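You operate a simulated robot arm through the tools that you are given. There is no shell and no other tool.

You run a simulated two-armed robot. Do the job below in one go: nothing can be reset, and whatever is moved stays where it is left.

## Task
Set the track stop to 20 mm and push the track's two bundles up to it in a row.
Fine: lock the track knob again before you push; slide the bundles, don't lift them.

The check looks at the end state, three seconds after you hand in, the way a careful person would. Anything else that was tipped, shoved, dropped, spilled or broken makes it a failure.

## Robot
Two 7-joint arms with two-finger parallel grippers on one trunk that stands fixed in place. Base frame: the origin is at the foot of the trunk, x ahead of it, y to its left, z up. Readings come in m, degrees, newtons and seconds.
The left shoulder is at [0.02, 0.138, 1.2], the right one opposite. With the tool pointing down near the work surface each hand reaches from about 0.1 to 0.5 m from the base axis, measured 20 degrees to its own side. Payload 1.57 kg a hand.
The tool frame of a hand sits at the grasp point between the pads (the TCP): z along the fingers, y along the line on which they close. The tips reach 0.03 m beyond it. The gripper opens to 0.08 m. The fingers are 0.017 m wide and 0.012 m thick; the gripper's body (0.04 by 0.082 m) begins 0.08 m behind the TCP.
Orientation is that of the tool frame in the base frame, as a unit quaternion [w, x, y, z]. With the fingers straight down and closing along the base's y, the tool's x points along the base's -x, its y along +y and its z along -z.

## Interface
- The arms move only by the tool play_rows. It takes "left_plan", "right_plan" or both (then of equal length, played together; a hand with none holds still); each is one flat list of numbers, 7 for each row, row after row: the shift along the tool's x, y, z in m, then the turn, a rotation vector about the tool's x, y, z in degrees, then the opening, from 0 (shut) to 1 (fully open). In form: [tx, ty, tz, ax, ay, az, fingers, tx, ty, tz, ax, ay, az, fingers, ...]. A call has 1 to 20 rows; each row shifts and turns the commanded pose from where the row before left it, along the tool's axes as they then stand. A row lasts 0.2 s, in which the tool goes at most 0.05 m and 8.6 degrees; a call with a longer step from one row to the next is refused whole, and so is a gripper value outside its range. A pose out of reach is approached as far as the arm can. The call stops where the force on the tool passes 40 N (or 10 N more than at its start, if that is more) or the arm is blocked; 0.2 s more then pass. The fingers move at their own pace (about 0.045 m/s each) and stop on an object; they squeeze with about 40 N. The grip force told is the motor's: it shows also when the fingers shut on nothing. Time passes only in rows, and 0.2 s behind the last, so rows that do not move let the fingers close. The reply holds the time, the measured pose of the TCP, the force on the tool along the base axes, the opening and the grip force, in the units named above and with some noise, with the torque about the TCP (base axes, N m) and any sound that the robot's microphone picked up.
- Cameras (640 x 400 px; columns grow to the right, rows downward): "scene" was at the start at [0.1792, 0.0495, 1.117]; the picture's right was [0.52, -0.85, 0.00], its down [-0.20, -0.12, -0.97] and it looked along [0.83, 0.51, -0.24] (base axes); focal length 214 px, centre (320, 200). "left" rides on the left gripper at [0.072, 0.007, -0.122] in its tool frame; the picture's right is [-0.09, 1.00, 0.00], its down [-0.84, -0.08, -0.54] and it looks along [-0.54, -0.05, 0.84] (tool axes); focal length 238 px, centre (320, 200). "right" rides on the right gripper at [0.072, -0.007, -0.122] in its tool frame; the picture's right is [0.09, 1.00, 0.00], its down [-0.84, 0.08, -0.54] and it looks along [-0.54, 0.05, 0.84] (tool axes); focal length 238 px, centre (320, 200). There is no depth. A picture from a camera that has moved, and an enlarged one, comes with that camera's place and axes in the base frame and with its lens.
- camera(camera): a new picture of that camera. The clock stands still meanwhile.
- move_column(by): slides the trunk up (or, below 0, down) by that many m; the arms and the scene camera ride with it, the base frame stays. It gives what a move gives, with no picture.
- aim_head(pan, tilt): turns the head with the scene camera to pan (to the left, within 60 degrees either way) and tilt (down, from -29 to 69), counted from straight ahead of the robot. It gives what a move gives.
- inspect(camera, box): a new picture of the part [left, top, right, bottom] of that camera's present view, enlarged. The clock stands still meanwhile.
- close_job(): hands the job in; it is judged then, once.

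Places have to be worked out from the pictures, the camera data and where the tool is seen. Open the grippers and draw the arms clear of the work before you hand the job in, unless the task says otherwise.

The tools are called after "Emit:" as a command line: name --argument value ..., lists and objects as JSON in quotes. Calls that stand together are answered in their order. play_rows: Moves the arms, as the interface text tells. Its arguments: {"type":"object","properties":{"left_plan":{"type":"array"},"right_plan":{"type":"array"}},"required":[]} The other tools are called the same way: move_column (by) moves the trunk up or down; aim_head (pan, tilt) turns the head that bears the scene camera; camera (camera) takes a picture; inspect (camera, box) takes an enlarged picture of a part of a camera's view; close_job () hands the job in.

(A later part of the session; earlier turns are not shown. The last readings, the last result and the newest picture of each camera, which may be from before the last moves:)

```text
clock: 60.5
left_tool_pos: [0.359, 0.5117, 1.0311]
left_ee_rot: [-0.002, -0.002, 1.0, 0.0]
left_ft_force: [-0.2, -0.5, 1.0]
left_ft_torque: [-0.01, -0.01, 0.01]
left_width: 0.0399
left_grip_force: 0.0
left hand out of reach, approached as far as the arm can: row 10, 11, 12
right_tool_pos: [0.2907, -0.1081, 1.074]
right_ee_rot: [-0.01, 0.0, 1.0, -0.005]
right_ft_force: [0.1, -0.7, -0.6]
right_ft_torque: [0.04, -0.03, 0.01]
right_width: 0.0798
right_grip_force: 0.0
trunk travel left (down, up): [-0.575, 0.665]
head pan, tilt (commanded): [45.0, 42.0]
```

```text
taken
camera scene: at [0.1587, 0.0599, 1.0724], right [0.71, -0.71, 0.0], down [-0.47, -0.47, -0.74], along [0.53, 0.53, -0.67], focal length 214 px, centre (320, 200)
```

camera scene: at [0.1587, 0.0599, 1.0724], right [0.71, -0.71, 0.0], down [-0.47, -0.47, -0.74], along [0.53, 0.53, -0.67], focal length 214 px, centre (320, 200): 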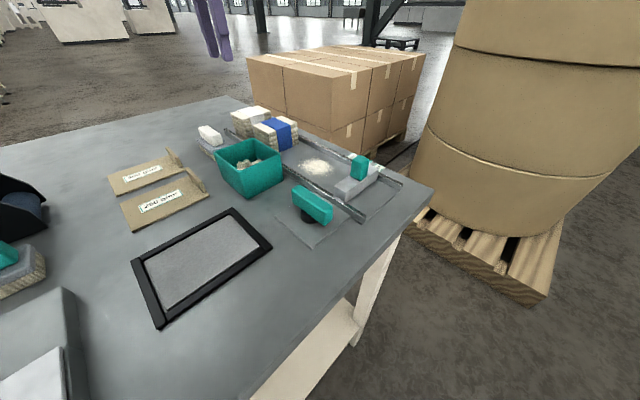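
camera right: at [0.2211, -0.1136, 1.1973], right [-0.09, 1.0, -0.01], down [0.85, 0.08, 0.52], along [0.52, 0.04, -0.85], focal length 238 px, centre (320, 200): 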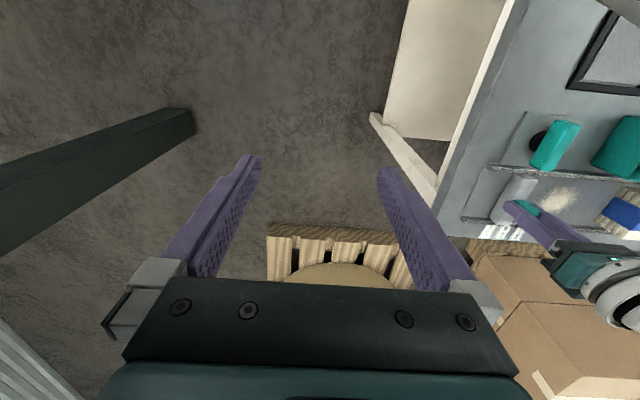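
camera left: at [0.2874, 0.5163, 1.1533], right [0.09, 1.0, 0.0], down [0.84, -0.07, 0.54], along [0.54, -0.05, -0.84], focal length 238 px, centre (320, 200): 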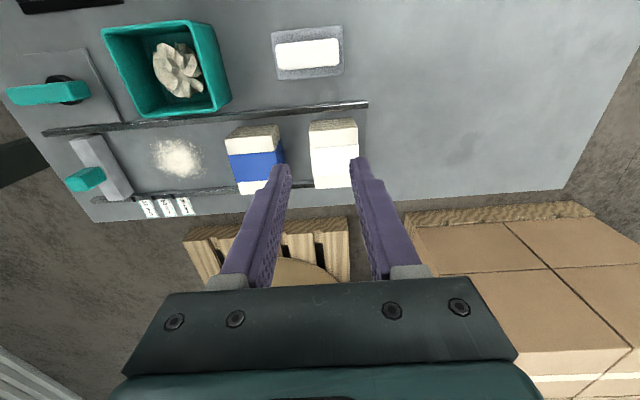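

Straight down the arm runs out at about (0.36, 0.51), so I need to pitch the fingers forward for more reach. I pitch 30° here in free air to see how much that gains.

Emit:
play_rows --left_plan '[0, 0, 0, 0, -6, 0, 0.5, 0, 0, 0, 0, -6, 0, 0.5, 0, 0, 0, 0, -6, 0, 0.5, 0, 0, 0, 0, -6, 0, 0.5, 0, 0, 0, 0, -6, 0, 0.5, 0, 0, 0, 0, 0, 0, 0.5]'

Emit:
camera --camera "scene"

```text
clock: 61.9
left_tool_pos: [0.3584, 0.512, 1.0322]
left_ee_rot: [0.26, 0.0, 0.966, 0.0]
left_ft_force: [-0.9, 0.3, 0.7]
left_ft_torque: [-0.01, -0.04, 0.02]
left_width: 0.04
left_grip_force: 0.0
right_tool_pos: [0.2901, -0.1089, 1.0736]
right_ee_rot: [-0.009, -0.001, 1.0, -0.006]
right_ft_force: [0.0, 0.6, 0.2]
right_ft_torque: [0.04, -0.02, 0.0]
right_width: 0.0798
right_grip_force: 0.1
trunk travel left (down, up): [-0.575, 0.665]
head pan, tilt (commanded): [45.0, 42.0]
```

```text
taken
camera scene: at [0.1586, 0.0599, 1.0724], right [0.71, -0.71, 0.0], down [-0.47, -0.47, -0.74], along [0.53, 0.53, -0.67], focal length 214 px, centre (320, 200)
```

scene: 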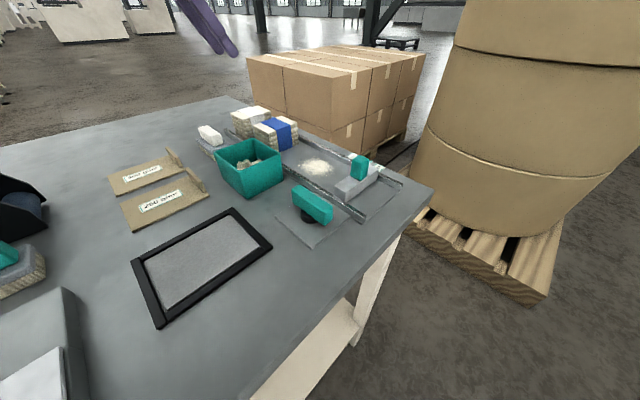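

The pitch worked without losing the position. Now I test the spot above the back of the white bundle: +0.04 in x and +0.055 in y at the same height.

Emit:
play_rows --left_plan '[-0.0115, 0.018, 0.0067, 0, 0, 0, 0.3, -0.0115, 0.018, 0.0067, 0, 0, 0, 0.3, -0.0115, 0.019, 0.0067, 0, 0, 0, 0.3, 0, 0, 0, 0, 0, 0, 0.3]'

Emit:
camera --camera "left"

```text
clock: 62.9
left_tool_pos: [0.3986, 0.5689, 1.0312]
left_ee_rot: [0.257, 0.0, 0.966, 0.001]
left_ft_force: [0.3, 1.0, 0.6]
left_ft_torque: [0.0, 0.0, 0.0]
left_width: 0.0238
left_grip_force: 0.0
right_tool_pos: [0.292, -0.1092, 1.0748]
right_ee_rot: [-0.01, -0.001, 1.0, -0.005]
right_ft_force: [0.3, 0.2, -0.9]
right_ft_torque: [0.0, -0.02, 0.01]
right_width: 0.0798
right_grip_force: 0.1
trunk travel left (down, up): [-0.575, 0.665]
head pan, tilt (commanded): [45.0, 42.0]
```

```text
taken
camera left: at [0.2756, 0.5725, 1.1006], right [0.08, 1.0, 0.05], down [0.46, -0.08, 0.89], along [0.89, -0.05, -0.46], focal length 238 px, centre (320, 200)
```

left: 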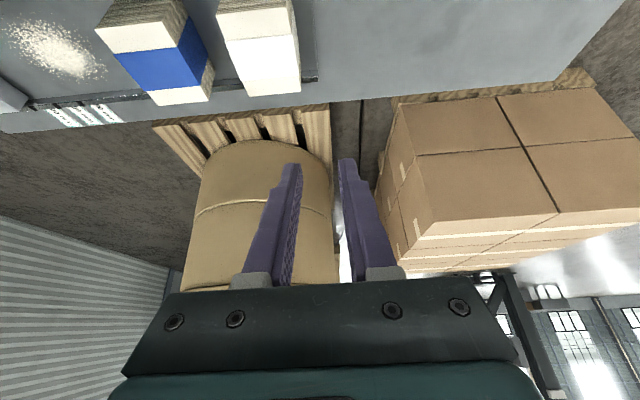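

With the 30° pitch the arm reaches (0.399, 0.569). I close the fingers, go a little further in +y and down to z≈0.95 (tips still above the bundles) to test the reach lower down.

Emit:
play_rows --left_plan '[0, 0.004, 0, 0, 0, 0, 0, 0, 0.004, 0, 0, 0, 0, 0, 0, 0.003, 0, 0, 0, 0, 0, 0.01, 0, 0.0173, 0, 0, 0, 0, 0.01, 0, 0.0173, 0, 0, 0, 0, 0.01, 0, 0.0173, 0, 0, 0, 0, 0.01, 0, 0.0173, 0, 0, 0, 0, 0, 0, 0, 0, 0, 0, 0]'

Emit:
camera --camera "left"

Emit:
camera --camera "scene"

```text
clock: 64.7
left_tool_pos: [0.3942, 0.5702, 0.9531]
left_ee_rot: [0.259, -0.001, 0.966, 0.0]
left_ft_force: [0.1, 0.4, -0.3]
left_ft_torque: [0.01, -0.03, -0.02]
left_width: 0.0
left_grip_force: 21.4
left hand out of reach, approached as far as the arm can: row 2, 6
right_tool_pos: [0.2913, -0.1087, 1.0741]
right_ee_rot: [-0.01, 0.0, 1.0, -0.006]
right_ft_force: [0.5, 1.0, -0.4]
right_ft_torque: [-0.02, 0.01, -0.01]
right_width: 0.0801
right_grip_force: 0.0
trunk travel left (down, up): [-0.575, 0.665]
head pan, tilt (commanded): [45.0, 42.0]
```

```text
taken
camera left: at [0.2712, 0.5751, 1.0226], right [0.08, 1.0, 0.05], down [0.45, -0.08, 0.89], along [0.89, -0.05, -0.46], focal length 238 px, centre (320, 200)
```

left: 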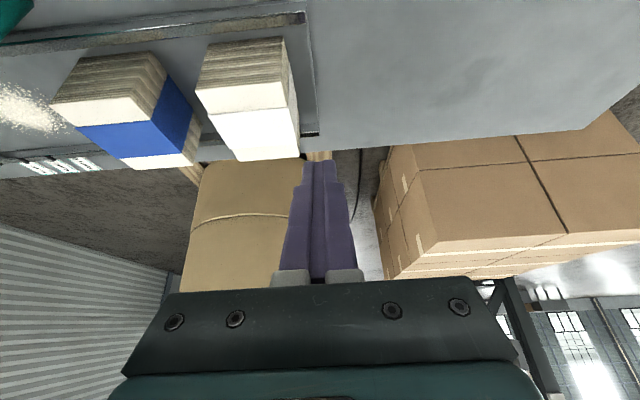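

```text
taken
camera scene: at [0.1587, 0.0599, 1.0724], right [0.71, -0.71, 0.0], down [-0.47, -0.47, -0.74], along [0.53, 0.53, -0.67], focal length 214 px, centre (320, 200)
```

scene: 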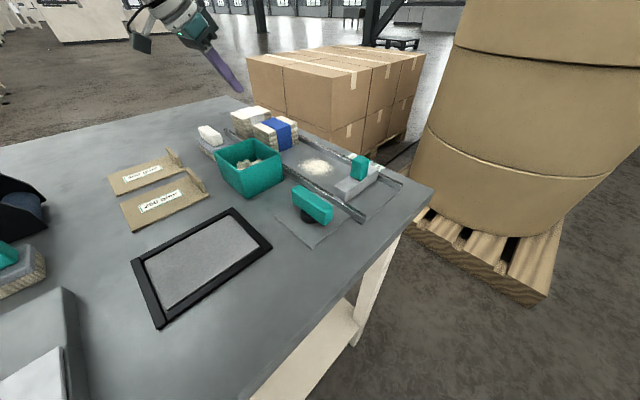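

The hand is right at the edge of its reach here, so lowering the trunk keeps this arm pose and brings the fingers down behind the bundle. First I measure the white bundle's back face against the fingers.

Emit:
inspect --camera "left" --box '[180, 20, 360, 180]'

Emit:
inspect --camera "scene" --box '[190, 60, 310, 160]'

```text
2.50 times, centred on (270, 100) of left
camera zoom: at [0.2712, 0.5751, 1.0226], right [0.08, 1.0, 0.05], down [0.45, -0.08, 0.89], along [0.89, -0.05, -0.46], focal length 596 px, centre (445, 450)
```

zoom: 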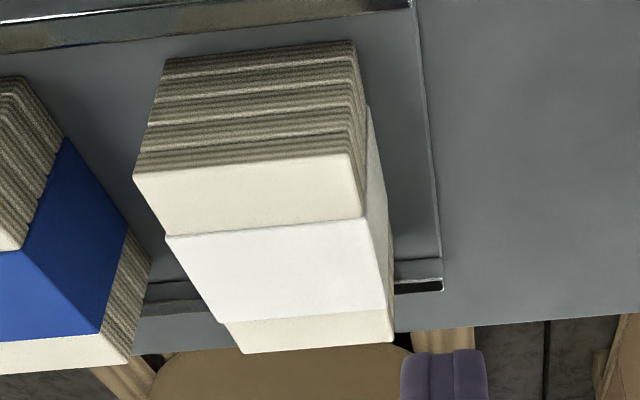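

```text
4.00 times, centred on (250, 110) of scene
camera zoom: at [0.1587, 0.0599, 1.0724], right [0.71, -0.71, 0.0], down [-0.47, -0.47, -0.74], along [0.53, 0.53, -0.67], focal length 858 px, centre (600, 560)
```

zoom: 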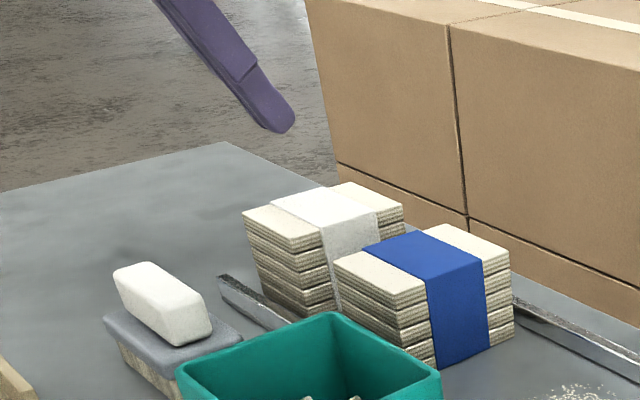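

The white bundle's back face is at y≈0.5505 and the fingers' front side at about 0.558, so there are some 7 mm clear. I lower the trunk 60 mm, which takes the fingers straight down behind it.

Emit:
move_column --by -0.06

Emit:
camera --camera "scene"

Emit:
camera --camera "left"

```text
clock: 65.7
left_tool_pos: [0.3935, 0.5706, 0.8927]
left_ee_rot: [0.259, -0.001, 0.966, 0.0]
left_ft_force: [-1.0, -0.9, -1.2]
left_ft_torque: [-0.02, 0.0, -0.03]
left_width: 0.0
left_grip_force: 21.3
right_tool_pos: [0.291, -0.1079, 1.0139]
right_ee_rot: [-0.01, 0.0, 1.0, -0.005]
right_ft_force: [0.9, -0.1, -0.2]
right_ft_torque: [-0.02, -0.02, 0.0]
right_width: 0.0798
right_grip_force: 0.0
trunk travel left (down, up): [-0.515, 0.725]
head pan, tilt (commanded): [45.0, 42.0]
```

```text
taken
camera scene: at [0.1588, 0.06, 1.0124], right [0.71, -0.71, 0.0], down [-0.47, -0.47, -0.74], along [0.53, 0.53, -0.67], focal length 214 px, centre (320, 200)
```

scene: 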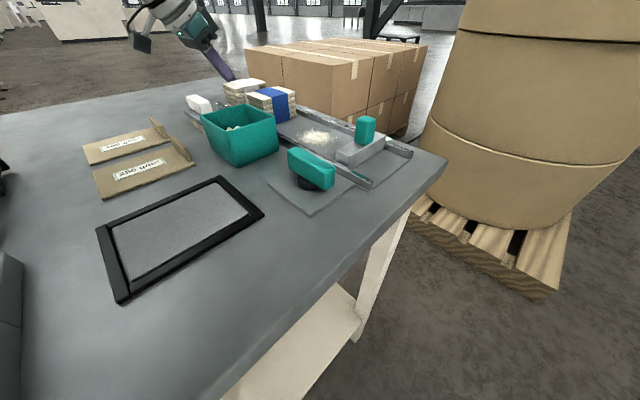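

```text
taken
camera left: at [0.2712, 0.5752, 0.9629], right [0.08, 1.0, 0.05], down [0.45, -0.08, 0.89], along [0.89, -0.05, -0.46], focal length 238 px, centre (320, 200)
```

left: 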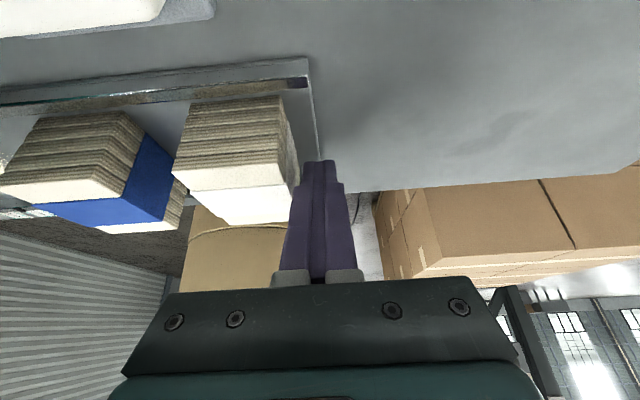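

The fingers are down behind the white bundle with a visible gap. I lower 6 mm more so the contact is lower on the bundle, and look closely.

Emit:
move_column --by -0.006

Emit:
inspect --camera "scene" --box '[180, 50, 310, 140]'

Emit:
inspect --camera "left" --box '[160, 80, 360, 230]'

```text
clock: 66.3
left_tool_pos: [0.3933, 0.5701, 0.8869]
left_ee_rot: [0.259, -0.002, 0.966, 0.002]
left_ft_force: [-0.5, 0.6, -0.4]
left_ft_torque: [-0.01, -0.02, -0.01]
left_width: 0.0
left_grip_force: 20.7
right_tool_pos: [0.2915, -0.1086, 1.0076]
right_ee_rot: [-0.011, 0.0, 1.0, -0.005]
right_ft_force: [0.1, 0.9, -0.2]
right_ft_torque: [0.0, 0.0, 0.01]
right_width: 0.08
right_grip_force: 0.0
trunk travel left (down, up): [-0.509, 0.731]
head pan, tilt (commanded): [45.0, 42.0]
```

```text
4.44 times, centred on (245, 95) of scene
camera zoom: at [0.1587, 0.06, 1.0064], right [0.71, -0.71, 0.0], down [-0.47, -0.47, -0.74], along [0.53, 0.53, -0.67], focal length 953 px, centre (653, 667)
```

zoom: 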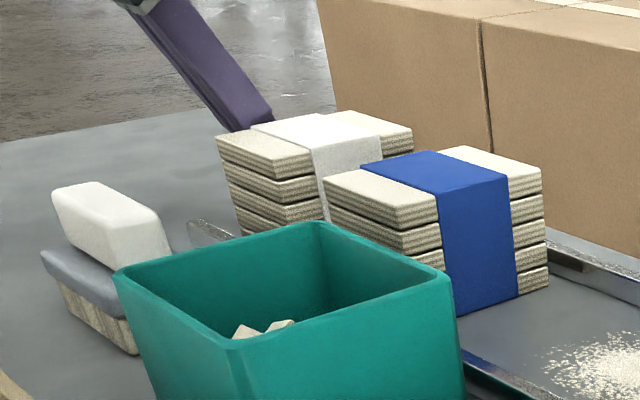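

```text
2.67 times, centred on (260, 155) of left
camera zoom: at [0.2712, 0.5752, 0.9568], right [0.08, 1.0, 0.05], down [0.45, -0.08, 0.89], along [0.89, -0.05, -0.46], focal length 636 px, centre (480, 320)
```

zoom: 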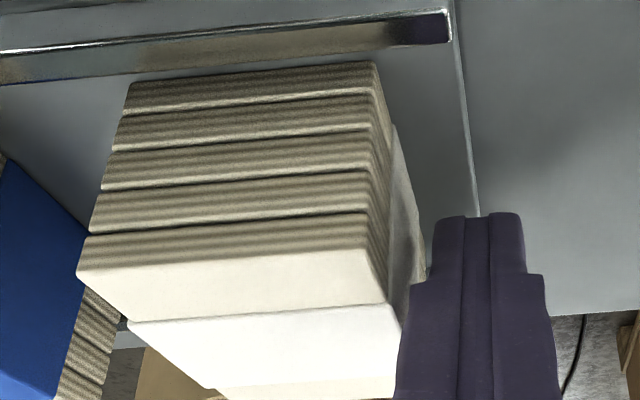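

The fingers widen about 30 mm from the tip, so I raise the trunk 14 mm. Then only the straight tip part touches the bundle (z≈0.87–0.896), and I start pushing gently toward -y.

Emit:
move_column --by 0.013

Emit:
play_rows --left_plan '[0, -0.006, 0, 0, 0, 0, 0, 0, -0.006, 0, 0, 0, 0, 0, 0, -0.006, 0, 0, 0, 0, 0, 0, -0.006, 0, 0, 0, 0, 0, 0, -0.006, 0, 0, 0, 0, 0, 0, 0, 0, 0, 0, 0, 0]'

Emit:
camera --camera "left"

Emit:
inspect --camera "scene" --box '[180, 50, 310, 140]'

```text
clock: 66.9
left_tool_pos: [0.3941, 0.5701, 0.8994]
left_ee_rot: [0.259, -0.001, 0.966, 0.0]
left_ft_force: [-0.2, -0.9, 0.2]
left_ft_torque: [-0.02, 0.01, -0.03]
left_width: 0.0
left_grip_force: 20.6
right_tool_pos: [0.29, -0.1084, 1.0208]
right_ee_rot: [-0.01, 0.001, 1.0, -0.005]
right_ft_force: [0.5, 0.7, -0.3]
right_ft_torque: [-0.03, 0.0, 0.01]
right_width: 0.0795
right_grip_force: 0.1
trunk travel left (down, up): [-0.522, 0.718]
head pan, tilt (commanded): [45.0, 42.0]
```

```text
clock: 68.3
left_tool_pos: [0.407, 0.5572, 0.8961]
left_ee_rot: [0.258, -0.002, 0.966, 0.0]
left_ft_force: [-0.1, 0.0, -0.3]
left_ft_torque: [0.03, -0.03, 0.02]
left_width: 0.0
left_grip_force: 21.1
left hand out of reach, approached as far as the arm can: row 2, 3, 4, 5
right_tool_pos: [0.2907, -0.1088, 1.0215]
right_ee_rot: [-0.009, -0.001, 1.0, -0.004]
right_ft_force: [0.1, -0.1, -0.5]
right_ft_torque: [-0.04, 0.0, 0.0]
right_width: 0.0799
right_grip_force: 0.0
trunk travel left (down, up): [-0.522, 0.718]
head pan, tilt (commanded): [45.0, 42.0]
```

```text
taken
camera left: at [0.2847, 0.5619, 0.9671], right [0.08, 1.0, 0.04], down [0.46, -0.07, 0.89], along [0.89, -0.05, -0.46], focal length 238 px, centre (320, 200)
```

left: 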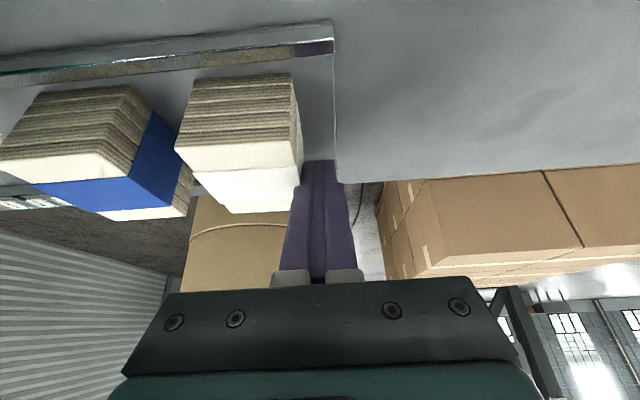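

```text
4.44 times, centred on (245, 95) of scene
camera zoom: at [0.1587, 0.06, 1.0194], right [0.71, -0.71, 0.0], down [-0.47, -0.47, -0.74], along [0.53, 0.53, -0.67], focal length 953 px, centre (653, 667)
```

zoom: 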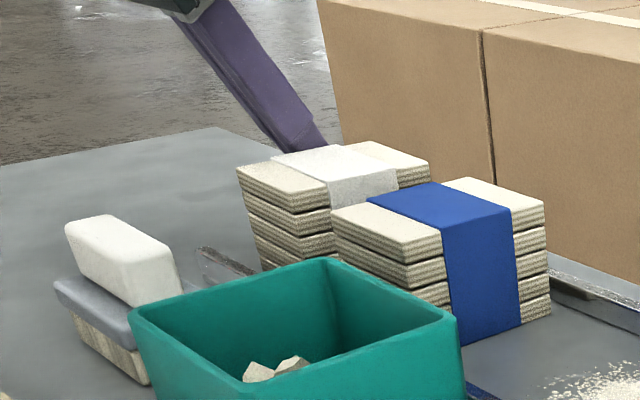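

The arm is fully stretched, so it slid sideways (+x 13 mm) instead of coming straight in. I pitch 6° more, which lets the elbow bend, then check the position.

Emit:
play_rows --left_plan '[0, 0, 0, 0, -3, 0, 0, 0, 0, 0, 0, -3, 0, 0, 0, 0, 0, 0, 0, 0, 0]'

Emit:
inspect --camera "left" --box '[160, 60, 360, 230]'

```text
clock: 69.1
left_tool_pos: [0.4114, 0.5636, 0.8958]
left_ee_rot: [0.309, -0.002, 0.951, -0.001]
left_ft_force: [-0.9, 0.0, 0.5]
left_ft_torque: [0.01, 0.01, 0.01]
left_width: 0.0001
left_grip_force: 21.2
left hand out of reach, approached as far as the arm can: row 1, 2
right_tool_pos: [0.2919, -0.108, 1.0205]
right_ee_rot: [-0.01, 0.0, 1.0, -0.005]
right_ft_force: [1.0, -0.5, -0.4]
right_ft_torque: [-0.02, 0.03, 0.04]
right_width: 0.0802
right_grip_force: 0.0
trunk travel left (down, up): [-0.522, 0.718]
head pan, tilt (commanded): [45.0, 42.0]
```

```text
2.35 times, centred on (260, 145) of left
camera zoom: at [0.283, 0.5695, 0.9519], right [0.07, 1.0, 0.05], down [0.36, -0.07, 0.93], along [0.93, -0.05, -0.36], focal length 561 px, centre (461, 329)
```

zoom: 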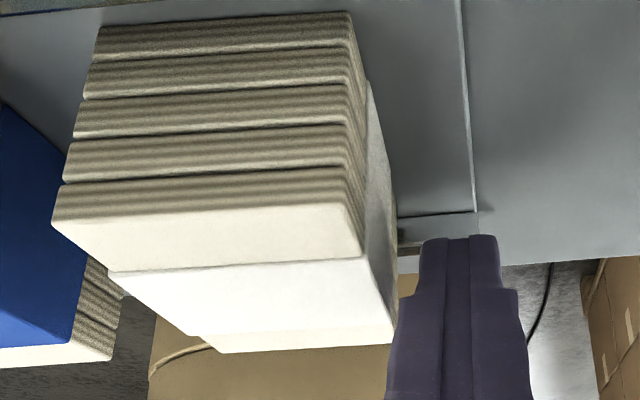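

The arm stays stuck at full stretch. I raise the trunk 70 mm to lift the fingers straight clear of the bundles, then work the elbow free in open air.

Emit:
move_column --by 0.07

Emit:
play_rows --left_plan '[0.01, -0.04, 0, 0, 0, 0, 0, 0.01, -0.04, 0, 0, 0, 0, 0, 0, 0, 0, 0, 0, 0, 0]'

Emit:
camera --camera "scene"

```text
clock: 70.2
left_tool_pos: [0.4125, 0.5641, 0.9648]
left_ee_rot: [0.307, -0.001, 0.952, -0.001]
left_ft_force: [0.9, 0.1, 0.6]
left_ft_torque: [0.0, 0.01, 0.02]
left_width: 0.0001
left_grip_force: 21.1
right_tool_pos: [0.2903, -0.1089, 1.0924]
right_ee_rot: [-0.009, 0.0, 1.0, -0.006]
right_ft_force: [-0.5, -0.8, 0.1]
right_ft_torque: [-0.01, 0.0, -0.03]
right_width: 0.0799
right_grip_force: 0.0
trunk travel left (down, up): [-0.592, 0.648]
head pan, tilt (commanded): [45.0, 42.0]
```

```text
clock: 71.0
left_tool_pos: [0.4387, 0.5356, 0.9374]
left_ee_rot: [0.308, -0.002, 0.952, 0.0]
left_ft_force: [0.5, -0.1, -0.4]
left_ft_torque: [-0.02, -0.02, 0.0]
left_width: 0.0
left_grip_force: 21.2
left hand out of reach, approached as far as the arm can: row 1, 2
right_tool_pos: [0.2912, -0.1092, 1.0909]
right_ee_rot: [-0.01, 0.0, 1.0, -0.006]
right_ft_force: [-0.2, -0.7, 0.8]
right_ft_torque: [0.01, 0.02, 0.0]
right_width: 0.08
right_grip_force: 0.0
trunk travel left (down, up): [-0.592, 0.648]
head pan, tilt (commanded): [45.0, 42.0]
```

```text
taken
camera scene: at [0.1587, 0.0599, 1.0894], right [0.71, -0.71, 0.0], down [-0.47, -0.47, -0.74], along [0.53, 0.53, -0.67], focal length 214 px, centre (320, 200)
```

scene: 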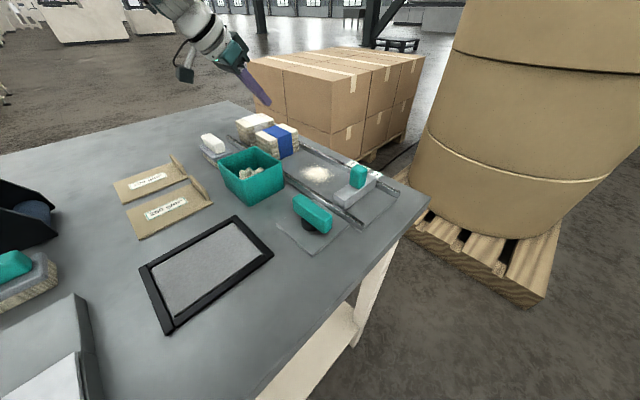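

The arm still slides only sideways. I turn the head to look at the left arm's elbow posture.

Emit:
aim_head --pan 60 --tilt 5

Emit:
camera --camera "scene"

Emit:
camera --camera "left"

```text
clock: 72.0
left_tool_pos: [0.4391, 0.5351, 0.9385]
left_ee_rot: [0.308, -0.001, 0.951, 0.001]
left_ft_force: [0.2, -0.3, 0.0]
left_ft_torque: [-0.03, -0.01, -0.01]
left_width: 0.0
left_grip_force: 21.6
right_tool_pos: [0.2913, -0.1086, 1.0906]
right_ee_rot: [-0.01, 0.0, 1.0, -0.006]
right_ft_force: [0.1, 0.7, 0.1]
right_ft_torque: [0.0, 0.01, -0.01]
right_width: 0.0798
right_grip_force: 0.0
trunk travel left (down, up): [-0.592, 0.648]
head pan, tilt (commanded): [60.0, 5.0]
```

```text
taken
camera scene: at [0.1455, 0.0803, 1.148], right [0.87, -0.5, 0.0], down [-0.04, -0.08, -1.0], along [0.5, 0.86, -0.09], focal length 214 px, centre (320, 200)
```

scene: 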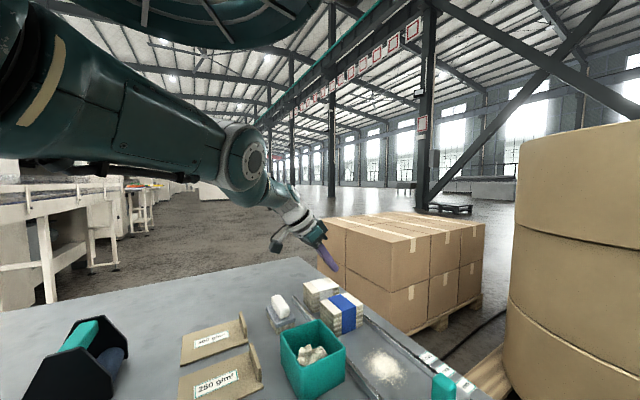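

```text
taken
camera left: at [0.3097, 0.5405, 0.995], right [0.07, 1.0, 0.05], down [0.36, -0.07, 0.93], along [0.93, -0.05, -0.36], focal length 238 px, centre (320, 200)
```

left: 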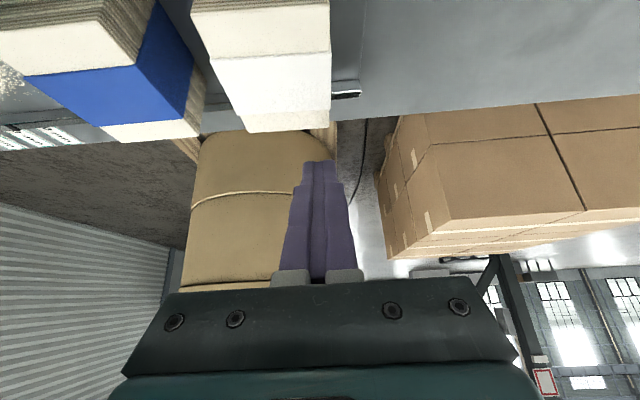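

The arm is indeed almost straight. I raise the trunk 100 mm for clearance, then command a larger move straight inward toward the shoulder so the elbow has to fold.

Emit:
move_column --by 0.1

Emit:
play_rows --left_plan '[0.021, -0.03, -0.015, 0, 0, 0, 0, 0.021, -0.03, -0.015, 0, 0, 0, 0, 0.021, -0.03, -0.015, 0, 0, 0, 0, 0.021, -0.03, -0.015, 0, 0, 0, 0, 0, 0, 0, 0, 0, 0, 0]'

Emit:
camera --camera "scene"

```text
clock: 73.3
left_tool_pos: [0.4393, 0.5344, 1.0378]
left_ee_rot: [0.308, -0.001, 0.951, -0.001]
left_ft_force: [0.2, 0.1, 1.3]
left_ft_torque: [-0.04, -0.03, 0.02]
left_width: 0.0
left_grip_force: 21.9
right_tool_pos: [0.2915, -0.1092, 1.1913]
right_ee_rot: [-0.01, 0.0, 1.0, -0.005]
right_ft_force: [0.0, 0.2, 0.6]
right_ft_torque: [0.0, 0.0, -0.01]
right_width: 0.0801
right_grip_force: 0.1
trunk travel left (down, up): [-0.692, 0.548]
head pan, tilt (commanded): [60.0, 5.0]
```

```text
clock: 74.5
left_tool_pos: [0.4327, 0.5233, 0.9925]
left_ee_rot: [0.308, -0.001, 0.951, -0.001]
left_ft_force: [0.8, 0.1, 0.5]
left_ft_torque: [0.02, 0.03, -0.01]
left_width: 0.0
left_grip_force: 21.5
left hand out of reach, approached as far as the arm can: row 1, 2, 3, 4
right_tool_pos: [0.2904, -0.1086, 1.19]
right_ee_rot: [-0.009, 0.0, 1.0, -0.005]
right_ft_force: [-0.3, -0.4, 0.7]
right_ft_torque: [0.0, 0.01, 0.02]
right_width: 0.0801
right_grip_force: 0.1
trunk travel left (down, up): [-0.692, 0.548]
head pan, tilt (commanded): [60.0, 5.0]
```

```text
taken
camera scene: at [0.1455, 0.0803, 1.2481], right [0.87, -0.5, 0.0], down [-0.04, -0.08, -1.0], along [0.5, 0.86, -0.09], focal length 214 px, centre (320, 200)
```

scene: 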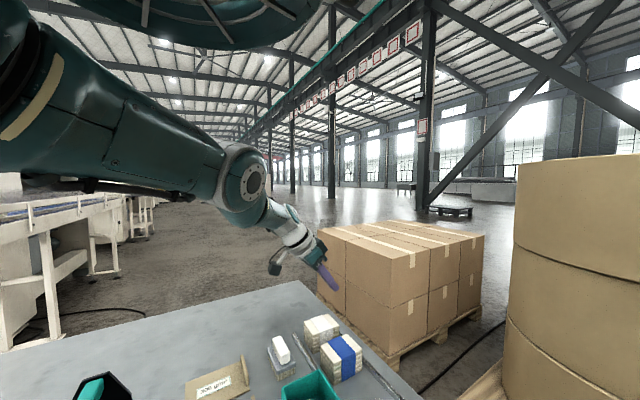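

The motion matches a straight arm that can only swing. Folding the elbow (which hangs low) needs the hand to swing upward, so I move up 120 mm first and then inward.

Emit:
play_rows --left_plan '[-0.0235, 0, -0.0324, 0, 0, 0, 0, -0.0235, 0, -0.0324, 0, 0, 0, 0, -0.0235, 0, -0.0324, 0, 0, 0, 0, 0.021, -0.03, -0.015, 0, 0, 0, 0, 0.021, -0.03, -0.015, 0, 0, 0, 0, 0, 0, 0, 0, 0, 0, 0]'

Emit:
camera --camera "scene"

```text
clock: 75.9
left_tool_pos: [0.4476, 0.542, 1.1076]
left_ee_rot: [0.309, -0.001, 0.951, -0.001]
left_ft_force: [-0.7, 0.2, -0.2]
left_ft_torque: [0.03, 0.0, -0.03]
left_width: 0.0
left_grip_force: 21.6
left hand out of reach, approached as far as the arm can: row 1, 2, 3, 4, 5
right_tool_pos: [0.2923, -0.1098, 1.1918]
right_ee_rot: [-0.01, 0.001, 1.0, -0.006]
right_ft_force: [-0.1, 0.6, -0.8]
right_ft_torque: [0.01, -0.01, 0.0]
right_width: 0.0803
right_grip_force: 0.1
trunk travel left (down, up): [-0.692, 0.548]
head pan, tilt (commanded): [60.0, 5.0]
```

```text
taken
camera scene: at [0.1455, 0.0803, 1.2481], right [0.87, -0.5, 0.0], down [-0.04, -0.08, -1.0], along [0.5, 0.86, -0.09], focal length 214 px, centre (320, 200)
```

scene: 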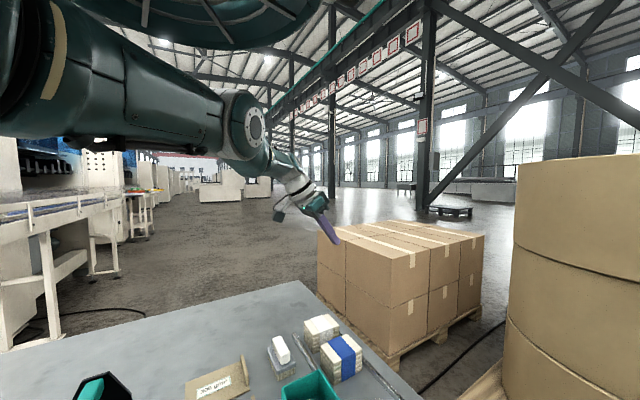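

Still locked straight. I bring the tool back to pointing straight down (wrist joints only) and then try moving inward and a bit upward from there, still in free air.

Emit:
play_rows --left_plan '[0, 0, 0, 0, 6, 0, 0, 0, 0, 0, 0, 6, 0, 0, 0, 0, 0, 0, 6, 0, 0, 0, 0, 0, 0, 6, 0, 0, 0, 0, 0, 0, 6, 0, 0, 0, 0, 0, 0, 6, 0, 0, 0, 0, 0, 0, 0, 0, 0]'

Emit:
play_rows --left_plan '[0.02, -0.03, 0, 0, 0, 0, 0, 0.02, -0.03, 0, 0, 0, 0, 0, 0.02, -0.03, 0, 0, 0, 0, 0, 0, 0, 0, 0, 0, 0, 0]'

Emit:
camera --camera "scene"

```text
clock: 77.5
left_tool_pos: [0.3826, 0.4848, 1.1099]
left_ee_rot: [-0.002, -0.002, 1.0, -0.001]
left_ft_force: [0.3, -0.4, 0.1]
left_ft_torque: [-0.03, 0.04, 0.01]
left_width: 0.0001
left_grip_force: 21.1
left hand out of reach, approached as far as the arm can: row 1, 2, 3, 4, 5, 6
right_tool_pos: [0.2917, -0.109, 1.1915]
right_ee_rot: [-0.01, 0.001, 1.0, -0.006]
right_ft_force: [0.0, 0.3, 0.6]
right_ft_torque: [0.0, -0.02, 0.01]
right_width: 0.0802
right_grip_force: 0.0
trunk travel left (down, up): [-0.692, 0.548]
head pan, tilt (commanded): [60.0, 5.0]
```

```text
clock: 78.5
left_tool_pos: [0.396, 0.4639, 1.1089]
left_ee_rot: [-0.003, -0.001, 1.0, -0.001]
left_ft_force: [0.2, -0.7, -0.6]
left_ft_torque: [0.01, -0.02, 0.0]
left_width: 0.0
left_grip_force: 20.4
left hand out of reach, approached as far as the arm can: row 1, 2, 3
right_tool_pos: [0.2904, -0.1086, 1.1913]
right_ee_rot: [-0.01, 0.0, 1.0, -0.005]
right_ft_force: [0.5, 0.1, -0.1]
right_ft_torque: [0.01, 0.02, 0.0]
right_width: 0.0799
right_grip_force: 0.0
trunk travel left (down, up): [-0.692, 0.548]
head pan, tilt (commanded): [60.0, 5.0]
```

```text
taken
camera scene: at [0.1455, 0.0803, 1.2481], right [0.87, -0.5, 0.0], down [-0.04, -0.08, -1.0], along [0.5, 0.86, -0.09], focal length 214 px, centre (320, 200)
```

scene: 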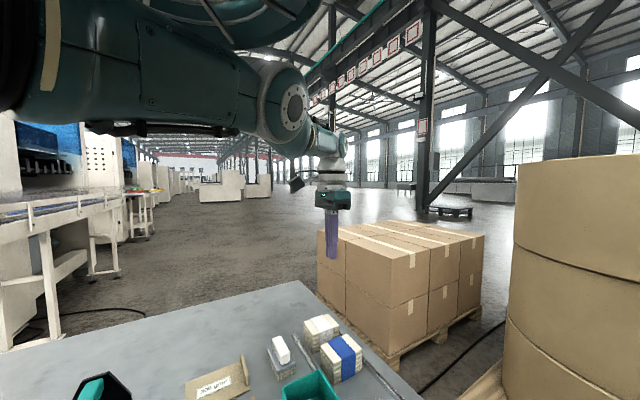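

The hand is still on the reach sphere. A different wrist yaw may free it: I turn the tool 40° so its back faces the shoulder (natural for this arm direction) and then draw it straight inward along its own x.

Emit:
play_rows --left_plan '[0, 0, 0, 0, 0, -8, 0, 0, 0, 0, 0, 0, -8, 0, 0, 0, 0, 0, 0, -8, 0, 0, 0, 0, 0, 0, -8, 0, 0, 0, 0, 0, 0, -8, 0, 0.03, 0, 0, 0, 0, 0, 0, 0.03, 0, 0, 0, 0, 0, 0, 0.03, 0, 0, 0, 0, 0, 0, 0.03, 0, 0, 0, 0, 0, 0, 0, 0, 0, 0, 0, 0, 0]'

Emit:
camera --camera "scene"

```text
clock: 80.7
left_tool_pos: [0.3976, 0.4605, 1.1112]
left_ee_rot: [-0.002, -0.343, 0.939, 0.0]
left_ft_force: [-0.8, 0.2, -0.6]
left_ft_torque: [0.0, 0.0, -0.04]
left_width: 0.0
left_grip_force: 21.4
left hand out of reach, approached as far as the arm can: row 6, 7, 8, 9
right_tool_pos: [0.2918, -0.1081, 1.1915]
right_ee_rot: [-0.009, 0.0, 1.0, -0.005]
right_ft_force: [0.3, -0.8, -0.6]
right_ft_torque: [-0.02, 0.02, 0.0]
right_width: 0.0798
right_grip_force: 0.1
trunk travel left (down, up): [-0.692, 0.548]
head pan, tilt (commanded): [60.0, 5.0]
```

```text
taken
camera scene: at [0.1455, 0.0803, 1.2481], right [0.87, -0.5, 0.0], down [-0.04, -0.08, -1.0], along [0.5, 0.86, -0.09], focal length 214 px, centre (320, 200)
```

scene: 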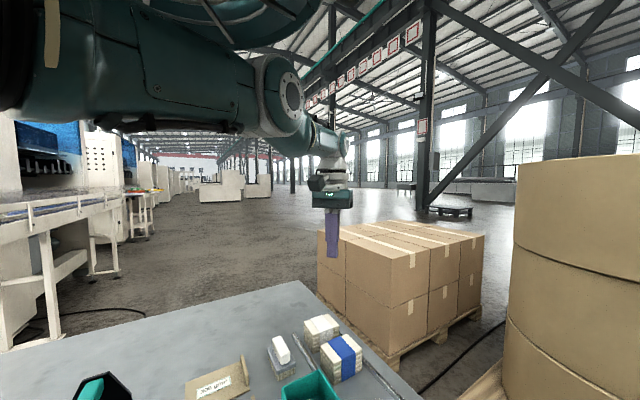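

Yaw turns freely but not inward motion. I try the remaining swing direction, to the left, followed by inward.

Emit:
play_rows --left_plan '[0, 0.035, 0, 0, 0, 0, 0, 0, 0.035, 0, 0, 0, 0, 0, 0, 0.035, 0, 0, 0, 0, 0, 0.03, 0, 0, 0, 0, 0, 0, 0.03, 0, 0, 0, 0, 0, 0, 0.03, 0, 0, 0, 0, 0, 0, 0, 0, 0, 0, 0, 0, 0]'

Emit:
play_rows --left_plan '[0, 0, -0.05, 0, 0, 0, 0, 0, 0, -0.05, 0, 0, 0, 0, 0, 0, -0.05, 0, 0, 0, 0, 0, 0, -0.05, 0, 0, 0, 0, 0.03, 0, 0, 0, 0, 0, 0, 0.03, 0, 0, 0, 0, 0, 0, 0.03, 0, 0, 0, 0, 0, 0, 0, 0, 0, 0, 0, 0, 0]'

Emit:
camera --camera "scene"

```text
clock: 82.3
left_tool_pos: [0.3204, 0.5464, 1.1134]
left_ee_rot: [-0.001, -0.343, 0.939, -0.002]
left_ft_force: [0.6, 0.2, -0.4]
left_ft_torque: [-0.02, -0.02, -0.02]
left_width: 0.0001
left_grip_force: 20.8
left hand out of reach, approached as far as the arm can: row 4, 5, 6
right_tool_pos: [0.291, -0.1083, 1.1909]
right_ee_rot: [-0.01, 0.0, 1.0, -0.005]
right_ft_force: [-0.6, -0.1, 0.0]
right_ft_torque: [-0.02, 0.05, 0.0]
right_width: 0.08
right_grip_force: 0.1
trunk travel left (down, up): [-0.692, 0.548]
head pan, tilt (commanded): [60.0, 5.0]
```

```text
clock: 83.0
left_tool_pos: [0.2795, 0.5426, 1.1693]
left_ee_rot: [-0.091, -0.351, 0.932, 0.022]
left_ft_force: [0.4, -0.6, 0.1]
left_ft_torque: [-0.01, -0.01, 0.0]
left_width: 0.0
left_grip_force: 21.3
left hand out of reach, approached as far as the arm can: row 1, 2, 3
right_tool_pos: [0.2914, -0.1094, 1.1891]
right_ee_rot: [-0.012, 0.001, 1.0, -0.005]
right_ft_force: [-0.4, 0.6, 0.4]
right_ft_torque: [-0.01, 0.02, 0.0]
right_width: 0.08
right_grip_force: 0.1
trunk travel left (down, up): [-0.692, 0.548]
head pan, tilt (commanded): [60.0, 5.0]
stopped in row 3 (left hand): the arm was blocked; the commanded pose is now the measured one
```

```text
taken
camera scene: at [0.1454, 0.0803, 1.2481], right [0.87, -0.5, 0.0], down [-0.04, -0.08, -1.0], along [0.5, 0.86, -0.09], focal length 214 px, centre (320, 200)
```

scene: 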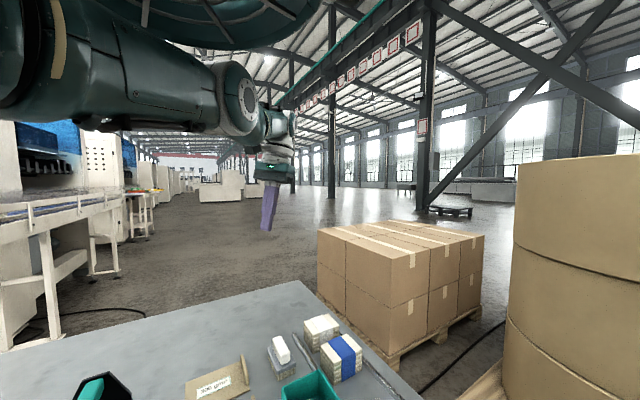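

Something changed: the arm moved up and tilted a little. I try drawing it inward again from here.

Emit:
play_rows --left_plan '[0.02, 0, 0, 0, 0, 0, 0, 0.02, 0, 0, 0, 0, 0, 0, 0, 0, 0, 0, 0, 0, 0, 0, 0, 0, 0, 0, 0, 0]'

Emit:
camera --camera "scene"

```text
clock: 83.6
left_tool_pos: [0.2516, 0.5413, 1.1317]
left_ee_rot: [-0.166, -0.345, 0.922, 0.05]
left_ft_force: [0.8, 0.0, 0.2]
left_ft_torque: [0.01, -0.01, 0.01]
left_width: 0.0
left_grip_force: 21.5
left hand out of reach, approached as far as the arm can: row 1, 2
right_tool_pos: [0.291, -0.1094, 1.1895]
right_ee_rot: [-0.011, 0.001, 1.0, -0.006]
right_ft_force: [0.0, 0.6, 0.1]
right_ft_torque: [0.01, -0.03, -0.06]
right_width: 0.0798
right_grip_force: 0.1
trunk travel left (down, up): [-0.692, 0.548]
head pan, tilt (commanded): [60.0, 5.0]
stopped in row 2 (left hand): the arm was blocked; the commanded pose is now the measured one
```

```text
taken
camera scene: at [0.1455, 0.0803, 1.2481], right [0.87, -0.5, 0.0], down [-0.04, -0.08, -1.0], along [0.5, 0.86, -0.09], focal length 214 px, centre (320, 200)
```

scene: 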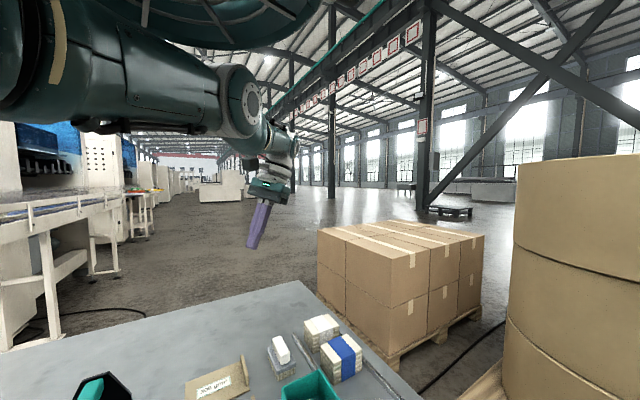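

The wrist stays at full stretch and only the hand tilts. The fold must lie in the other direction, so I swing straight down 120 mm (free space here) and then inward.

Emit:
play_rows --left_plan '[-0.0109, -0.0083, 0.0375, 0, 0, 0, 0, -0.0109, -0.0083, 0.0375, 0, 0, 0, 0, -0.0109, -0.0083, 0.0375, 0, 0, 0, 0, 0, 0, 0, 0, 0, 0, 0]'

Emit:
camera --camera "scene"

```text
clock: 84.6
left_tool_pos: [0.2417, 0.5365, 1.0217]
left_ee_rot: [-0.163, -0.344, 0.923, 0.051]
left_ft_force: [-0.8, -0.6, -0.1]
left_ft_torque: [0.05, 0.01, 0.01]
left_width: 0.0
left_grip_force: 21.4
left hand out of reach, approached as far as the arm can: row 3
right_tool_pos: [0.2915, -0.1085, 1.1904]
right_ee_rot: [-0.01, 0.0, 1.0, -0.007]
right_ft_force: [-0.1, -0.4, 0.0]
right_ft_torque: [0.0, 0.04, -0.01]
right_width: 0.0801
right_grip_force: 0.0
trunk travel left (down, up): [-0.692, 0.548]
head pan, tilt (commanded): [60.0, 5.0]
```

```text
taken
camera scene: at [0.1454, 0.0803, 1.2481], right [0.87, -0.5, 0.0], down [-0.04, -0.08, -1.0], along [0.5, 0.86, -0.09], focal length 214 px, centre (320, 200)
```

scene: 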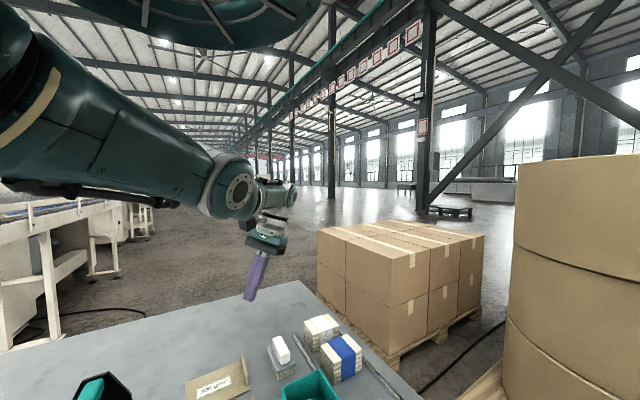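

The view suggests the forearm has started to bend up relative to the upper arm. I try inward now.

Emit:
play_rows --left_plan '[0.0189, -0.005, 0.0044, 0, 0, 0, 0, 0.0189, -0.005, 0.0044, 0, 0, 0, 0, 0.0189, -0.005, 0.0044, 0, 0, 0, 0, 0, 0, 0, 0, 0, 0, 0]'

Emit:
camera --camera "scene"

```text
clock: 85.6
left_tool_pos: [0.2067, 0.4901, 1.0212]
left_ee_rot: [-0.165, -0.344, 0.923, 0.051]
left_ft_force: [0.2, -0.1, 0.5]
left_ft_torque: [0.05, 0.01, 0.0]
left_width: 0.0
left_grip_force: 21.2
right_tool_pos: [0.2903, -0.1084, 1.19]
right_ee_rot: [-0.011, 0.0, 1.0, -0.005]
right_ft_force: [-0.2, -0.4, 0.7]
right_ft_torque: [0.03, 0.02, -0.03]
right_width: 0.0802
right_grip_force: 0.1
trunk travel left (down, up): [-0.692, 0.548]
head pan, tilt (commanded): [60.0, 5.0]
```

```text
taken
camera scene: at [0.1454, 0.0803, 1.2481], right [0.87, -0.5, 0.0], down [-0.04, -0.08, -1.0], along [0.5, 0.86, -0.09], focal length 214 px, centre (320, 200)
```

scene: 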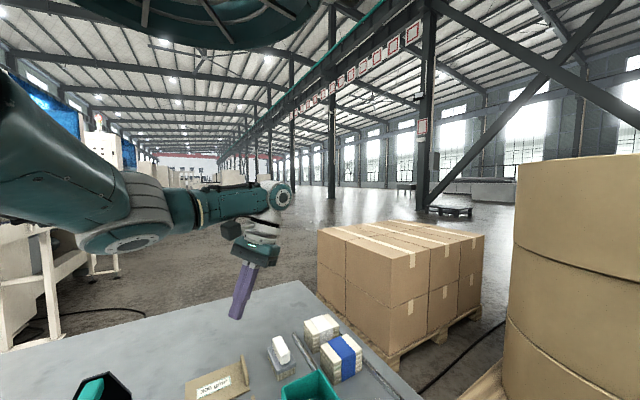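

The elbow has folded again and the arm moves freely. From now on I stay clear of full stretch: I bring the hand to a comfortable spot and turn it to a 36° forward pitch with zero yaw.

Emit:
play_rows --left_plan '[-0.0058, -0.0231, -0.0174, 0, 0, 0, 0, -0.0058, -0.0231, -0.0174, 0, 0, 0, 0, -0.0058, -0.0231, -0.0174, 0, 0, 0, 0, 0, 0, 0, 2.093, -5.98, 4.21, 0, 0, 0, 0, 2.093, -5.98, 4.21, 0, 0, 0, 0, 2.093, -5.98, 4.21, 0, 0, 0, 0, 2.093, -5.98, 4.21, 0, 0, 0, 0, 2.093, -5.98, 4.21, 0, 0, 0, 0, 2.093, -5.98, 4.21, 0, 0, 0, 0, 2.093, -5.98, 4.21, 0, 0, 0, 0, 2.093, -5.98, 4.21, 0, 0, 0, 0, 2.093, -5.98, 4.21, 0, 0, 0, 0, 0, 0, 0, 0]'

Emit:
camera --camera "scene"

```text
clock: 88.6
left_tool_pos: [0.2864, 0.411, 1.0275]
left_ee_rot: [0.31, -0.002, 0.949, -0.053]
left_ft_force: [0.2, 0.9, -0.6]
left_ft_torque: [-0.04, 0.0, 0.03]
left_width: 0.0
left_grip_force: 21.1
right_tool_pos: [0.29, -0.1087, 1.1903]
right_ee_rot: [-0.011, 0.001, 1.0, -0.006]
right_ft_force: [0.0, 0.3, -0.2]
right_ft_torque: [-0.05, -0.02, -0.02]
right_width: 0.0801
right_grip_force: 0.1
trunk travel left (down, up): [-0.692, 0.548]
head pan, tilt (commanded): [60.0, 5.0]
stopped in row 13 (left hand): the arm was blocked; the commanded pose is now the measured one
```

```text
taken
camera scene: at [0.1455, 0.0803, 1.2481], right [0.87, -0.5, 0.0], down [-0.04, -0.08, -1.0], along [0.5, 0.86, -0.09], focal length 214 px, centre (320, 200)
```

scene: 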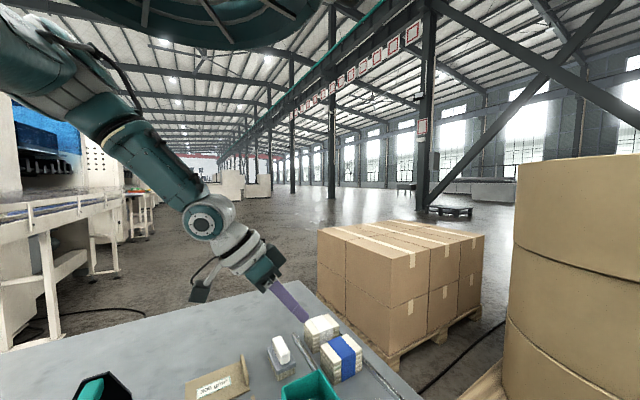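

The hand is now pitched forward with the elbow well bent. I move it out above the white bundle, to about (0.40, 0.525, 1.07), correcting the small orientation error on the way.

Emit:
play_rows --left_plan '[-0.0234, 0.0228, 0.0065, -1.14, 0, 0.42, 0.5, -0.0234, 0.0228, 0.0065, -1.14, 0, 0.42, 1, -0.0234, 0.0228, 0.0065, -1.14, 0, 0.42, 1, -0.0234, 0.0228, 0.0065, -1.14, 0, 0.42, 1, -0.0234, 0.0228, 0.0065, -1.14, 0, 0.42, 1, 0, 0, 0, 0, 0, 0, 1]'

Emit:
camera --camera "scene"

Emit:
camera --camera "left"

```text
clock: 89.1
left_tool_pos: [0.33, 0.4083, 1.0292]
left_ee_rot: [0.365, -0.061, 0.922, -0.117]
left_ft_force: [0.4, 0.2, -0.7]
left_ft_torque: [0.03, 0.0, 0.02]
left_width: 0.0389
left_grip_force: 0.0
right_tool_pos: [0.2905, -0.1082, 1.1901]
right_ee_rot: [-0.011, 0.001, 1.0, -0.006]
right_ft_force: [-0.7, -0.1, 1.1]
right_ft_torque: [-0.01, 0.01, 0.0]
right_width: 0.0799
right_grip_force: 0.1
trunk travel left (down, up): [-0.692, 0.548]
head pan, tilt (commanded): [60.0, 5.0]
stopped in row 2 (left hand): the arm was blocked; the commanded pose is now the measured one
```

```text
taken
camera scene: at [0.1456, 0.0803, 1.2481], right [0.87, -0.5, 0.0], down [-0.04, -0.08, -1.0], along [0.5, 0.86, -0.09], focal length 214 px, centre (320, 200)
```

scene: 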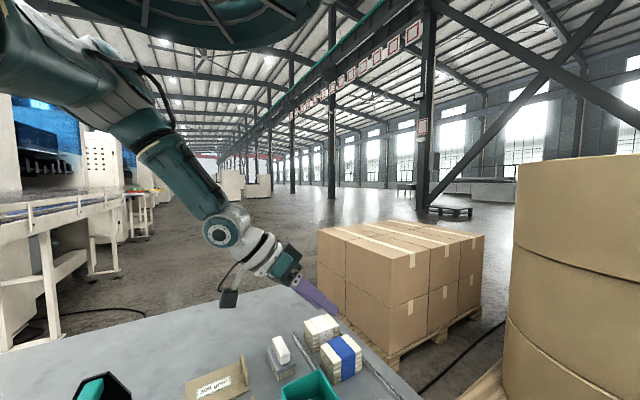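

```text
taken
camera left: at [0.1953, 0.42, 1.0669], right [0.04, 0.98, -0.2], down [0.24, 0.18, 0.95], along [0.97, -0.08, -0.23], focal length 238 px, centre (320, 200)
```

left: 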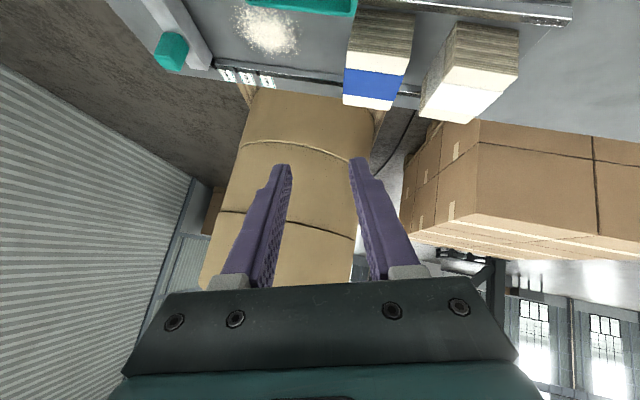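

The arm stopped again with the hand slightly twisted. I hold for a moment, then correct only the orientation in small steps to see whether it follows.

Emit:
play_rows --left_plan '[0, 0, 0, 0, 0, 0, 1, 0, 0, 0, 0, 0, 0, 1, 0, 0, 0, -1.77, 1.18, 1.8, 1, 0, 0, 0, -1.77, 1.18, 1.8, 1, 0, 0, 0, -1.77, 1.18, 1.8, 1, 0, 0, 0, -1.77, 1.18, 1.8, 1, 0, 0, 0, -1.77, 1.18, 1.8, 1, 0, 0, 0, -1.77, 1.18, 1.8, 1, 0, 0, 0, 0, 0, 0, 1]'

Emit:
camera --camera "scene"

```text
clock: 91.1
left_tool_pos: [0.3295, 0.4081, 1.0294]
left_ee_rot: [0.308, 0.0, 0.951, 0.001]
left_ft_force: [1.1, -0.3, 0.5]
left_ft_torque: [0.01, 0.02, 0.0]
left_width: 0.0796
left_grip_force: 0.0
right_tool_pos: [0.2915, -0.1084, 1.1902]
right_ee_rot: [-0.011, 0.0, 1.0, -0.005]
right_ft_force: [-0.4, 0.2, -0.5]
right_ft_torque: [0.01, -0.01, 0.04]
right_width: 0.0799
right_grip_force: 0.1
trunk travel left (down, up): [-0.692, 0.548]
head pan, tilt (commanded): [60.0, 5.0]
```

```text
taken
camera scene: at [0.1455, 0.0803, 1.2481], right [0.87, -0.5, 0.0], down [-0.04, -0.08, -1.0], along [0.5, 0.86, -0.09], focal length 214 px, centre (320, 200)
```

scene: 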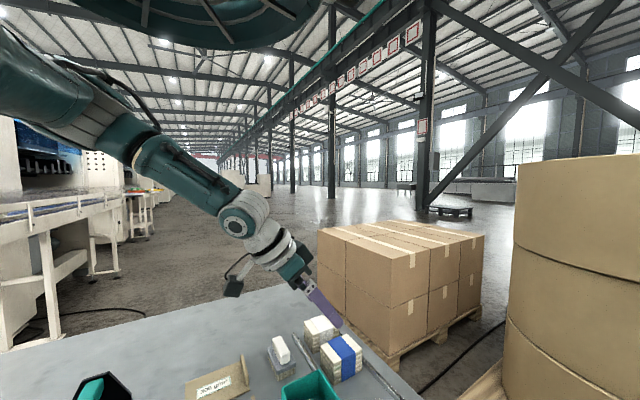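

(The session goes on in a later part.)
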